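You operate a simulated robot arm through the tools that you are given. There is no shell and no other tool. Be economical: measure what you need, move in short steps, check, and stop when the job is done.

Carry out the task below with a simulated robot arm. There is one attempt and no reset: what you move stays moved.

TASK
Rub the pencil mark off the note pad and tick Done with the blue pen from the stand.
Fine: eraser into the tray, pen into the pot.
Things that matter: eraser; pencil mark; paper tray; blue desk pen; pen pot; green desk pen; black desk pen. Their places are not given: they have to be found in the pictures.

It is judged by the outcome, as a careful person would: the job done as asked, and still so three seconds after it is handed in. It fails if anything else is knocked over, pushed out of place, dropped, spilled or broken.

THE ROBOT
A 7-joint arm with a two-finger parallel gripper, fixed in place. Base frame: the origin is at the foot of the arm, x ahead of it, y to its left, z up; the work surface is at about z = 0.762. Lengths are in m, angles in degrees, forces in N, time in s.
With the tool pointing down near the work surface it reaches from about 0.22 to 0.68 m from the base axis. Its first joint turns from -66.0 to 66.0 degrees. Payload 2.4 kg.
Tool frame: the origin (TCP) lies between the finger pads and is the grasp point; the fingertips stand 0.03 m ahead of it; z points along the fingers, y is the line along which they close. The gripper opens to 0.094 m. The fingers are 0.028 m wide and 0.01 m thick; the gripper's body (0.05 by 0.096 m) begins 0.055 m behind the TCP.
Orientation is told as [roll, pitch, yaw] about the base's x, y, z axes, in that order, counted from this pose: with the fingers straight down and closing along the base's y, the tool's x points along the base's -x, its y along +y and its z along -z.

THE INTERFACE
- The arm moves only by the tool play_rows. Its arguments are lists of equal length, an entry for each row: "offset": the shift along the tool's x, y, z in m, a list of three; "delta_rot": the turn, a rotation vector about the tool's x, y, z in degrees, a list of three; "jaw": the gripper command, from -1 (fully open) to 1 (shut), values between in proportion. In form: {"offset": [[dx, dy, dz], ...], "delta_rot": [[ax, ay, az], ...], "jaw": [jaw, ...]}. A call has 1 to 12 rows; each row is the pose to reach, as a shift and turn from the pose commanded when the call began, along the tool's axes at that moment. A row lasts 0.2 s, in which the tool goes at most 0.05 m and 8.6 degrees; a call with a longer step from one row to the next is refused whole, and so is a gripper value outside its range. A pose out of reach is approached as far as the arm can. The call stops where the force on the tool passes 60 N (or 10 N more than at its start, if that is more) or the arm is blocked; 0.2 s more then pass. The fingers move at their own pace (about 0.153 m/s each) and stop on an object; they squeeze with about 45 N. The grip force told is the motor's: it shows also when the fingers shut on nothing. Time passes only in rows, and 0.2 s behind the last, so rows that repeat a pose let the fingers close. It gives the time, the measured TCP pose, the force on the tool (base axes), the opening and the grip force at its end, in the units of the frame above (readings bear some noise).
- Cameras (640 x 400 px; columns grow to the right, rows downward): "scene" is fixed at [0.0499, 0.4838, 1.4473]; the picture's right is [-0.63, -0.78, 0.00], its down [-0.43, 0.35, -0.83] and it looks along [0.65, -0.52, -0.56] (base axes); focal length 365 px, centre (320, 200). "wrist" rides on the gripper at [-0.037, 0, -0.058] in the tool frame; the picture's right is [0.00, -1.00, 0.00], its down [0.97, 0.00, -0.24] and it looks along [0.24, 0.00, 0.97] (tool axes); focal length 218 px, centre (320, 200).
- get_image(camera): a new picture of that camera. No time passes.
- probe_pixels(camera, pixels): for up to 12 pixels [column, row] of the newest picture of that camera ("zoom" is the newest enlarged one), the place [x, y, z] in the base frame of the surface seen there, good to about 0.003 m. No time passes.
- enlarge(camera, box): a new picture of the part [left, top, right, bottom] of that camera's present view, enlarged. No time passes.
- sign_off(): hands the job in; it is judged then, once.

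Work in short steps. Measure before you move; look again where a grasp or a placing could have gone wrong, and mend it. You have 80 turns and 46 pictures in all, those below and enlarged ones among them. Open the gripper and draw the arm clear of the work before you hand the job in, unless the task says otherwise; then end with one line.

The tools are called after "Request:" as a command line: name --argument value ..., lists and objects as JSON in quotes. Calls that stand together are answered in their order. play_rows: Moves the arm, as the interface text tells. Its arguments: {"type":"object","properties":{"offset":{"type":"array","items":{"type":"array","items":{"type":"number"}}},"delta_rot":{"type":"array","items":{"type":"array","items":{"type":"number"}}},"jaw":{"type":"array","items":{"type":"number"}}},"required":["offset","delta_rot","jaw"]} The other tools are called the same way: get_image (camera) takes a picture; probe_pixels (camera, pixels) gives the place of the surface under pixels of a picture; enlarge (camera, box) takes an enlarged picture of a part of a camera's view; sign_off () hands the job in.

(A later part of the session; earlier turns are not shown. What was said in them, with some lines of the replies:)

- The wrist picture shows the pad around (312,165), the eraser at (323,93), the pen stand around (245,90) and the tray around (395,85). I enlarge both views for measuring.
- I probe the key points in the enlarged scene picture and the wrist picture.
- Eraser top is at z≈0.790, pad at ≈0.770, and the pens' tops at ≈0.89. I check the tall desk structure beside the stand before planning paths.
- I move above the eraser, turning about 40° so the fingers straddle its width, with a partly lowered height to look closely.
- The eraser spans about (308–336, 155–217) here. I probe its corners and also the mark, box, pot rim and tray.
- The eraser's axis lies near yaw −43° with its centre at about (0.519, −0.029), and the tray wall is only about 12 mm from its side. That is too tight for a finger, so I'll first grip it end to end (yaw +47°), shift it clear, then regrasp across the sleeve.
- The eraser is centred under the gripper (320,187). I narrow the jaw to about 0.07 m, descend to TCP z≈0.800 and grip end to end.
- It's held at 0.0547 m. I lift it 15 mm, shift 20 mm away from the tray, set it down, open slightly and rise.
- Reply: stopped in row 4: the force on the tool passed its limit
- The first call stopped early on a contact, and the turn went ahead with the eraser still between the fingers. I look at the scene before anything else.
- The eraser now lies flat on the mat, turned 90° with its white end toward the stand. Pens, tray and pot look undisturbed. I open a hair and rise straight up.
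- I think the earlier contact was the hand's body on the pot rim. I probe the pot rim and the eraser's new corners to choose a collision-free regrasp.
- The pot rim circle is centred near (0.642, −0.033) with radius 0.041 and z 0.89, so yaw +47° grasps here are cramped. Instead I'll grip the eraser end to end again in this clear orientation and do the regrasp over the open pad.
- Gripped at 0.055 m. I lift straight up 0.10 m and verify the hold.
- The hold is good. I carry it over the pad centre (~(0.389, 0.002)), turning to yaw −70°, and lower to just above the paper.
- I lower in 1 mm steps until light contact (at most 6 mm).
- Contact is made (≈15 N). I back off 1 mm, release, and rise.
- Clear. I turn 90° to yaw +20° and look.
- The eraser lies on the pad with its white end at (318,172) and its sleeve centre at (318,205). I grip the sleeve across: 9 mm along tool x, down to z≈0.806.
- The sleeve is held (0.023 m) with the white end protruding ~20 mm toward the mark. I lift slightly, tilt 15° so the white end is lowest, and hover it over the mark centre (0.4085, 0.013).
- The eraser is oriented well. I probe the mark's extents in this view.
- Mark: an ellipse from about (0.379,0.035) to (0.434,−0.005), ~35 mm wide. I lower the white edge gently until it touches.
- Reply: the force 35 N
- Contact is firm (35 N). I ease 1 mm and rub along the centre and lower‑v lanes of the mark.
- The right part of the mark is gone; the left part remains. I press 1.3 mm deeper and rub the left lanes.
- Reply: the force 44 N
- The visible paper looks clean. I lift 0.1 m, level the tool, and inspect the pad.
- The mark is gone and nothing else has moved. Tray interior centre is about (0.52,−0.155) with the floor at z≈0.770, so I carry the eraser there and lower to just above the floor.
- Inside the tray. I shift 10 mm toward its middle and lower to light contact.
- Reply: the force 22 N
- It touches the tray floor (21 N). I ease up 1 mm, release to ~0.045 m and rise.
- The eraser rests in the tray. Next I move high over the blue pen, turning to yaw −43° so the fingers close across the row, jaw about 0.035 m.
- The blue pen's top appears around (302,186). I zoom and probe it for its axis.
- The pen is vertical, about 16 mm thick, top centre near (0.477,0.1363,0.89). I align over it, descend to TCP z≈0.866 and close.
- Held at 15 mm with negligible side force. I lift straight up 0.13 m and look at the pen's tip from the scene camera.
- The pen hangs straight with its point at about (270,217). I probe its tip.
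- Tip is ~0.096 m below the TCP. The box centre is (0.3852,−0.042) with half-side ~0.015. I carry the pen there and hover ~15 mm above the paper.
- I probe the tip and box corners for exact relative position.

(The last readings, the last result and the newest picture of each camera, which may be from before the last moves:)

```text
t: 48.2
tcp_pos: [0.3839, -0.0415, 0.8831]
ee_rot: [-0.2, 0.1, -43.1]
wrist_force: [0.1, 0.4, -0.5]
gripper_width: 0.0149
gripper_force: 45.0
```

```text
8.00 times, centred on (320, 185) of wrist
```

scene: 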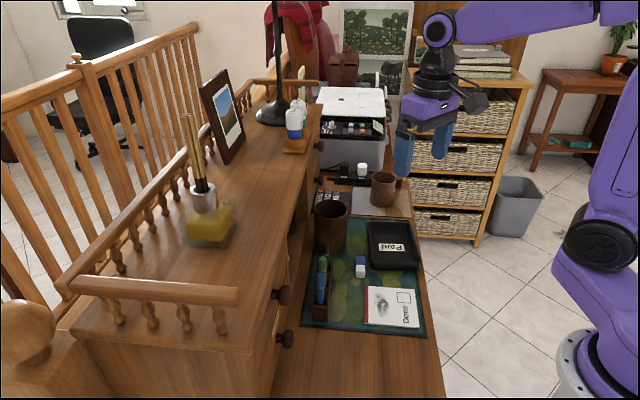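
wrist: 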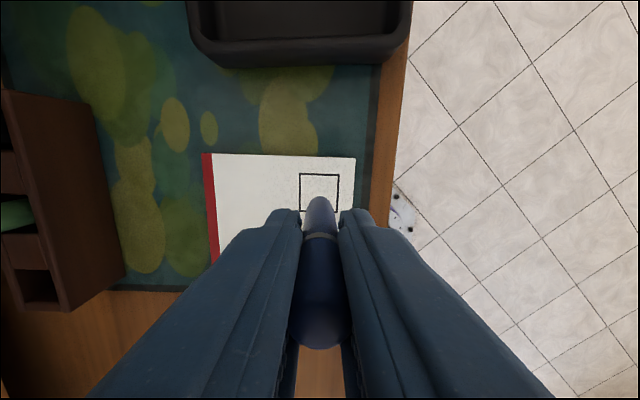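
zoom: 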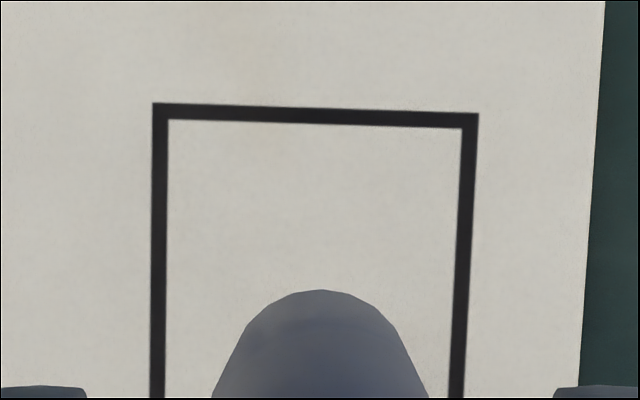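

The tip appears ~12–16 mm above the paper. I lower 8 mm and measure again.

Request:
play_rows --offset '[[0, 0, 0.004], [0, 0, 0.008], [0, 0, 0.008]]' --delta_rot '[[0, 0, 0], [0, 0, 0], [0, 0, 0]]' --jaw '[1, 1, 1]'

Request:
enlarge --camera "scene" --box '[424, 317, 428, 320]'

Request:
enlarge --camera "scene" --box '[420, 277, 468, 307]'

```text
t: 49.0
tcp_pos: [0.3853, -0.0422, 0.8752]
ee_rot: [0.0, 0.0, -43.1]
wrist_force: [-2.9, 0.1, 32.1]
gripper_width: 0.0146
gripper_force: 44.9
```

```text
16.00 times, centred on (426, 318) of scene
```

zoom: 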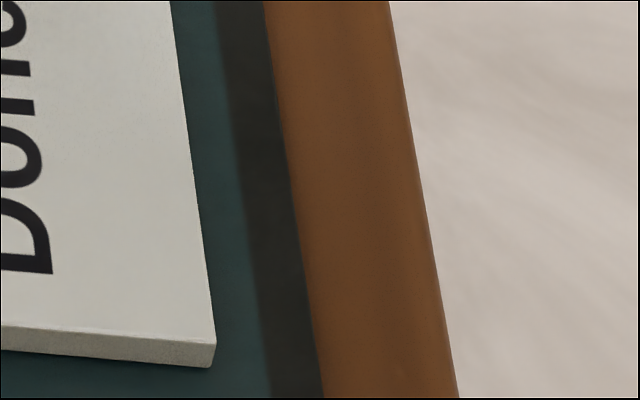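

```text
13.33 times, centred on (444, 292) of scene
```

zoom: 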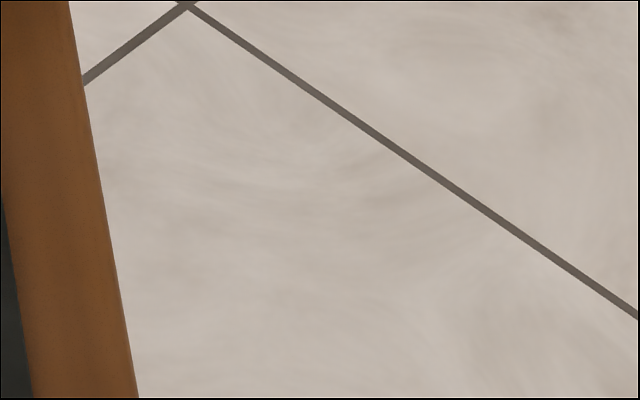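

The pen is already touching the paper (32 N), so it reaches lower than thought. I ease up 2 mm and look at the right spot (box near scene pixel (404,298)).

Request:
play_rows --offset '[[0, 0, -0.002], [0, 0, -0.003]]' --delta_rot '[[0, 0, 0], [0, 0, 0]]' --jaw '[1, 1]'

Request:
enlarge --camera "scene" --box '[384, 284, 424, 309]'

```text
t: 49.6
tcp_pos: [0.3853, -0.0419, 0.8773]
ee_rot: [-0.1, 0.1, -43.0]
wrist_force: [-0.8, 0.6, 0.2]
gripper_width: 0.0143
gripper_force: 44.7
```

```text
16.00 times, centred on (404, 296) of scene
```

zoom: 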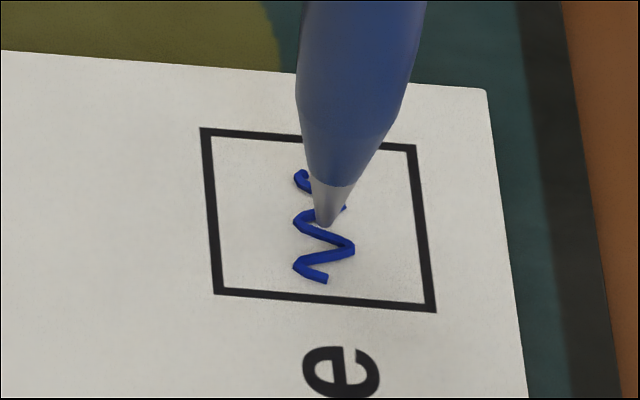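

A blue mark has appeared inside the box. I raise the pen a bit to see what it looks like.

Request:
play_rows --offset '[[0, 0, -0.03], [-0.04, 0, -0.04], [-0.04, 0, -0.04]]' --delta_rot '[[0, 0, 0], [0, 0, 0], [0, 0, 0]]' --jaw '[1, 1, 1]'

Request:
enlarge --camera "scene" --box '[384, 284, 424, 309]'

```text
t: 50.4
tcp_pos: [0.4136, -0.0686, 0.9185]
ee_rot: [-0.1, 0.1, -43.0]
wrist_force: [0.1, -0.4, -0.6]
gripper_width: 0.0142
gripper_force: 45.2
```

```text
16.00 times, centred on (404, 296) of scene
```

zoom: 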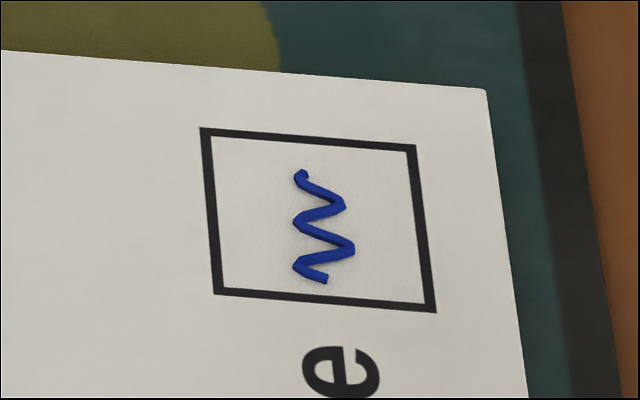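

The mark is a short blue scribble inside the box, perhaps a standard contact mark. To be sure it is a proper tick, I draw one real tick stroke (left‑mid → low → upper right) inside the box with light pressure, then lift.

Request:
play_rows --offset '[[0.03, 0, 0.01], [0.049, 0.001, 0.036], [0.049, 0.001, 0.0423], [0.0455, -0.0035, 0.0423], [0.042, -0.008, 0.0423], [0.0365, 0.0005, 0.0423], [0.031, 0.009, 0.0423], [0.031, 0.009, 0.036], [0.031, 0.009, 0.01], [0, 0, 0], [0, 0, 0]]' --delta_rot '[[0, 0, 0], [0, 0, 0], [0, 0, 0], [0, 0, 0], [0, 0, 0], [0, 0, 0], [0, 0, 0], [0, 0, 0], [0, 0, 0], [0, 0, 0], [0, 0, 0]]' --jaw '[1, 1, 1, 1, 1, 1, 1, 1, 1, 1, 1]'

Request:
enlarge --camera "scene" --box '[364, 274, 428, 314]'

```text
t: 52.8
tcp_pos: [0.4142, -0.069, 0.9161]
ee_rot: [-0.1, 0.1, -43.1]
wrist_force: [-0.2, 0.6, -0.9]
gripper_width: 0.0144
gripper_force: 44.9
```

```text
10.00 times, centred on (396, 294) of scene
```

zoom: 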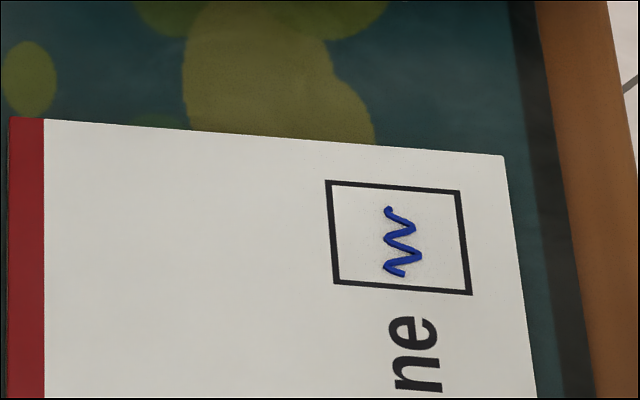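

A clear blue mark sits inside the Done box, with no ink outside. Now the pen goes to the pot at (0.642,−0.0325): I raise to TCP z 1.03 so the tip clears the 0.89 rim, then move over.

Request:
play_rows --offset '[[0, 0, -0.04], [0, 0, -0.08], [0, 0, -0.114], [-0.0236, 0.0304, -0.114], [-0.0472, 0.0608, -0.114], [-0.0708, 0.0912, -0.114], [-0.0943, 0.1215, -0.114], [-0.1179, 0.1519, -0.114], [-0.1415, 0.1823, -0.114], [-0.1415, 0.1823, -0.114]]' --delta_rot '[[0, 0, 0], [0, 0, 0], [0, 0, 0], [0, 0, 0], [0, 0, 0], [0, 0, 0], [0, 0, 0], [0, 0, 0], [0, 0, 0], [0, 0, 0]]' --jaw '[1, 1, 1, 1, 1, 1, 1, 1, 1, 1]'

Request:
get_image --camera "wrist"

Request:
enlarge --camera "scene" --box '[270, 100, 430, 300]'

```text
t: 55.0
tcp_pos: [0.6425, -0.0308, 1.0315]
ee_rot: [0.0, 0.2, -43.1]
wrist_force: [0.5, -0.4, 0.0]
gripper_width: 0.0141
gripper_force: 44.5
```

```text
11 pictures are left
```

wrist: 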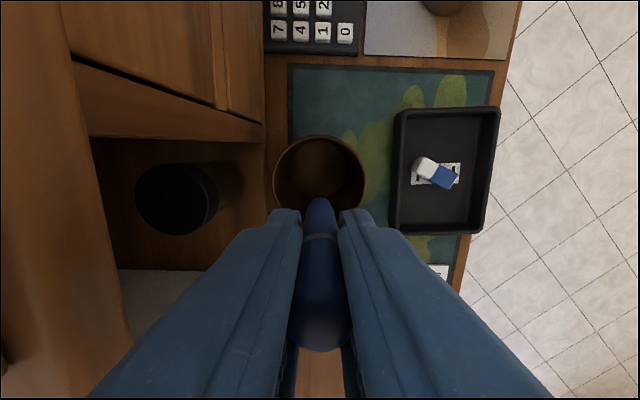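

```text
2.00 times, centred on (350, 200) of scene
```

zoom: 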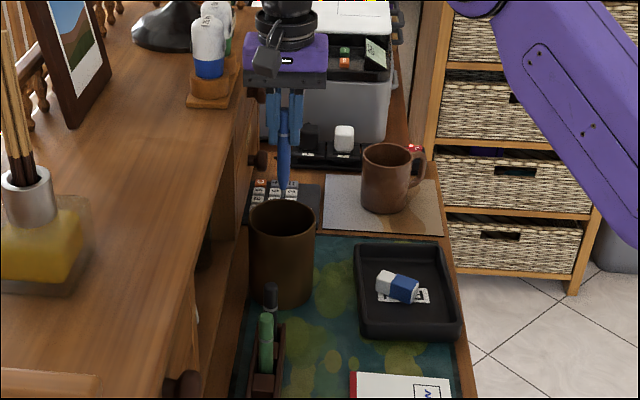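

The pen is over the pot (rim spans columns 273–366). I shift 5 mm to centre and lower the pen into it to TCP z≈0.895.

Request:
play_rows --offset '[[-0.005, 0, 0.01], [-0.005, 0, 0.045], [-0.005, 0, 0.08], [-0.005, 0, 0.11], [-0.005, 0, 0.127], [-0.005, 0, 0.136], [-0.005, 0, 0.136]]' --delta_rot '[[0, 0, 0], [0, 0, 0], [0, 0, 0], [0, 0, 0], [0, 0, 0], [0, 0, 0], [0, 0, 0]]' --jaw '[1, 1, 1, 1, 1, 1, 1]'

Request:
get_image --camera "wrist"

```text
t: 56.6
tcp_pos: [0.6454, -0.0361, 0.8948]
ee_rot: [-0.1, 0.1, -43.0]
wrist_force: [-0.1, 0.6, -0.3]
gripper_width: 0.0144
gripper_force: 45.0
```

```text
9 pictures are left
```

wrist: 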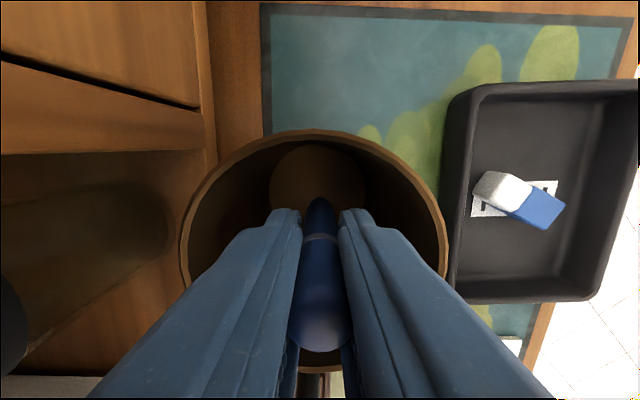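

Well centred. I lower toward the floor gently.

Request:
play_rows --offset '[[0, 0, 0.006], [0, 0, 0.011], [0, 0, 0.014], [0, 0, 0.017], [0, 0, 0.017]]' --delta_rot '[[0, 0, 0], [0, 0, 0], [0, 0, 0], [0, 0, 0], [0, 0, 0]]' --jaw '[1, 1, 1, 1, 1]'

```text
t: 57.8
tcp_pos: [0.6457, -0.0371, 0.8773]
ee_rot: [-0.1, 0.0, -43.1]
wrist_force: [0.3, -0.5, 0.2]
gripper_width: 0.0143
gripper_force: 45.6
```

The tip is within a few mm of the floor. I open slowly to 0.03 m and rise straight out.

Request:
play_rows --offset '[[0, 0, 0], [0, 0, 0], [0, 0, 0], [0, 0, -0.01], [0, 0, -0.025], [0, 0, -0.05], [0, 0, -0.08], [0, 0, -0.12], [0, 0, -0.15], [0, 0, -0.15]]' --delta_rot '[[0, 0, 0], [0, 0, 0], [0, 0, 0], [0, 0, 0], [0, 0, 0], [0, 0, 0], [0, 0, 0], [0, 0, 0], [0, 0, 0], [0, 0, 0]]' --jaw '[0.6, 0.35, 0.35, 0.35, 0.35, 0.35, 0.35, 0.35, 0.35, 0.35]'

Request:
get_image --camera "wrist"

```text
t: 60.0
tcp_pos: [0.6453, -0.0351, 1.028]
ee_rot: [-0.1, 0.1, -43.1]
wrist_force: [-0.3, -0.2, -0.2]
gripper_width: 0.0305
gripper_force: 0.1
```

```text
8 pictures are left
```

wrist: 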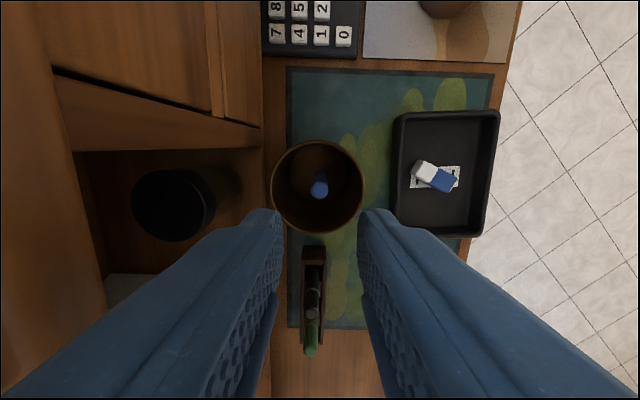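

The pen stands in the pot. I retreat upward and back, opening the gripper, and take final looks.

Request:
play_rows --offset '[[0, 0, -0.04], [0, 0, -0.08], [0.0175, -0.03, -0.08], [0.035, -0.06, -0.08], [0.0525, -0.09, -0.08], [0.07, -0.12, -0.08], [0.0875, -0.15, -0.08], [0.105, -0.18, -0.08], [0.105, -0.18, -0.08], [0.105, -0.18, -0.08], [0.105, -0.18, -0.08]]' --delta_rot '[[0, 0, 0], [0, 0, 0], [0, 0, 0], [0, 0, 0], [0, 0, 0], [0, 0, 0], [0, 0, 0], [0, 0, 0], [0, 0, 0], [0, 0, 0], [0, 0, 0]]' --jaw '[0.35, 0.35, 0.35, 0.35, 0.35, 0.35, 0, -0.5, -1, -1, -1]'

Request:
enlarge --camera "scene" --box '[290, 190, 440, 345]'

Request:
get_image --camera "wrist"

```text
t: 62.4
tcp_pos: [0.445, -0.0975, 1.1063]
ee_rot: [-0.1, 0.2, -43.2]
wrist_force: [0.3, -0.7, 0.9]
gripper_width: 0.0943
gripper_force: 0.1
```

```text
2.58 times, centred on (365, 268) of scene
```

zoom: 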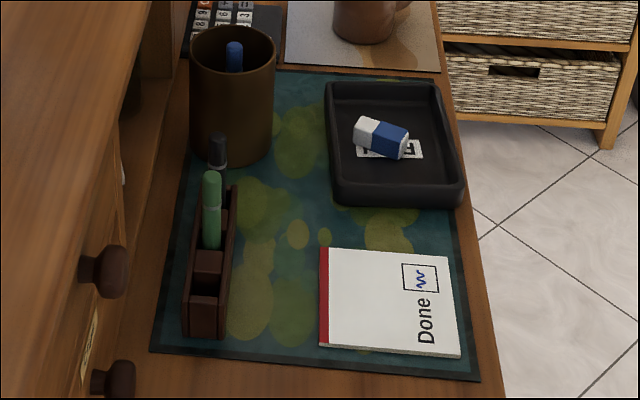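

```text
6 pictures are left
```

wrist: 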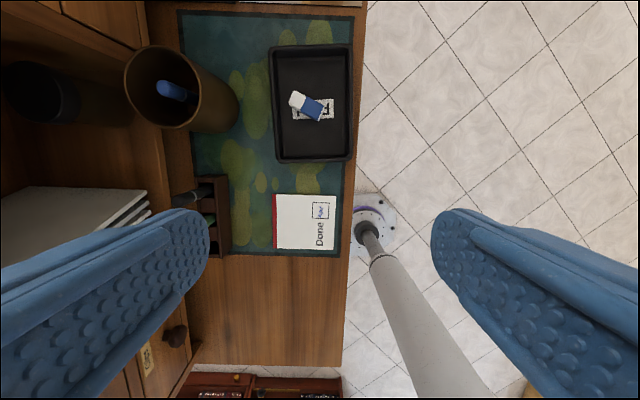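

The final pictures show the mark gone, Done marked in blue, the eraser in the tray and the pen in the pot. Everything else is in its original place and the arm is clear, so I hand in.

Request:
sign_off

```text
The job is handed in.
```

The pencil mark is rubbed off, the Done box is marked with the blue pen (it shows as a small blue zigzag inside the box rather than a clean tick), the eraser is in the tray and the pen is in the pot.
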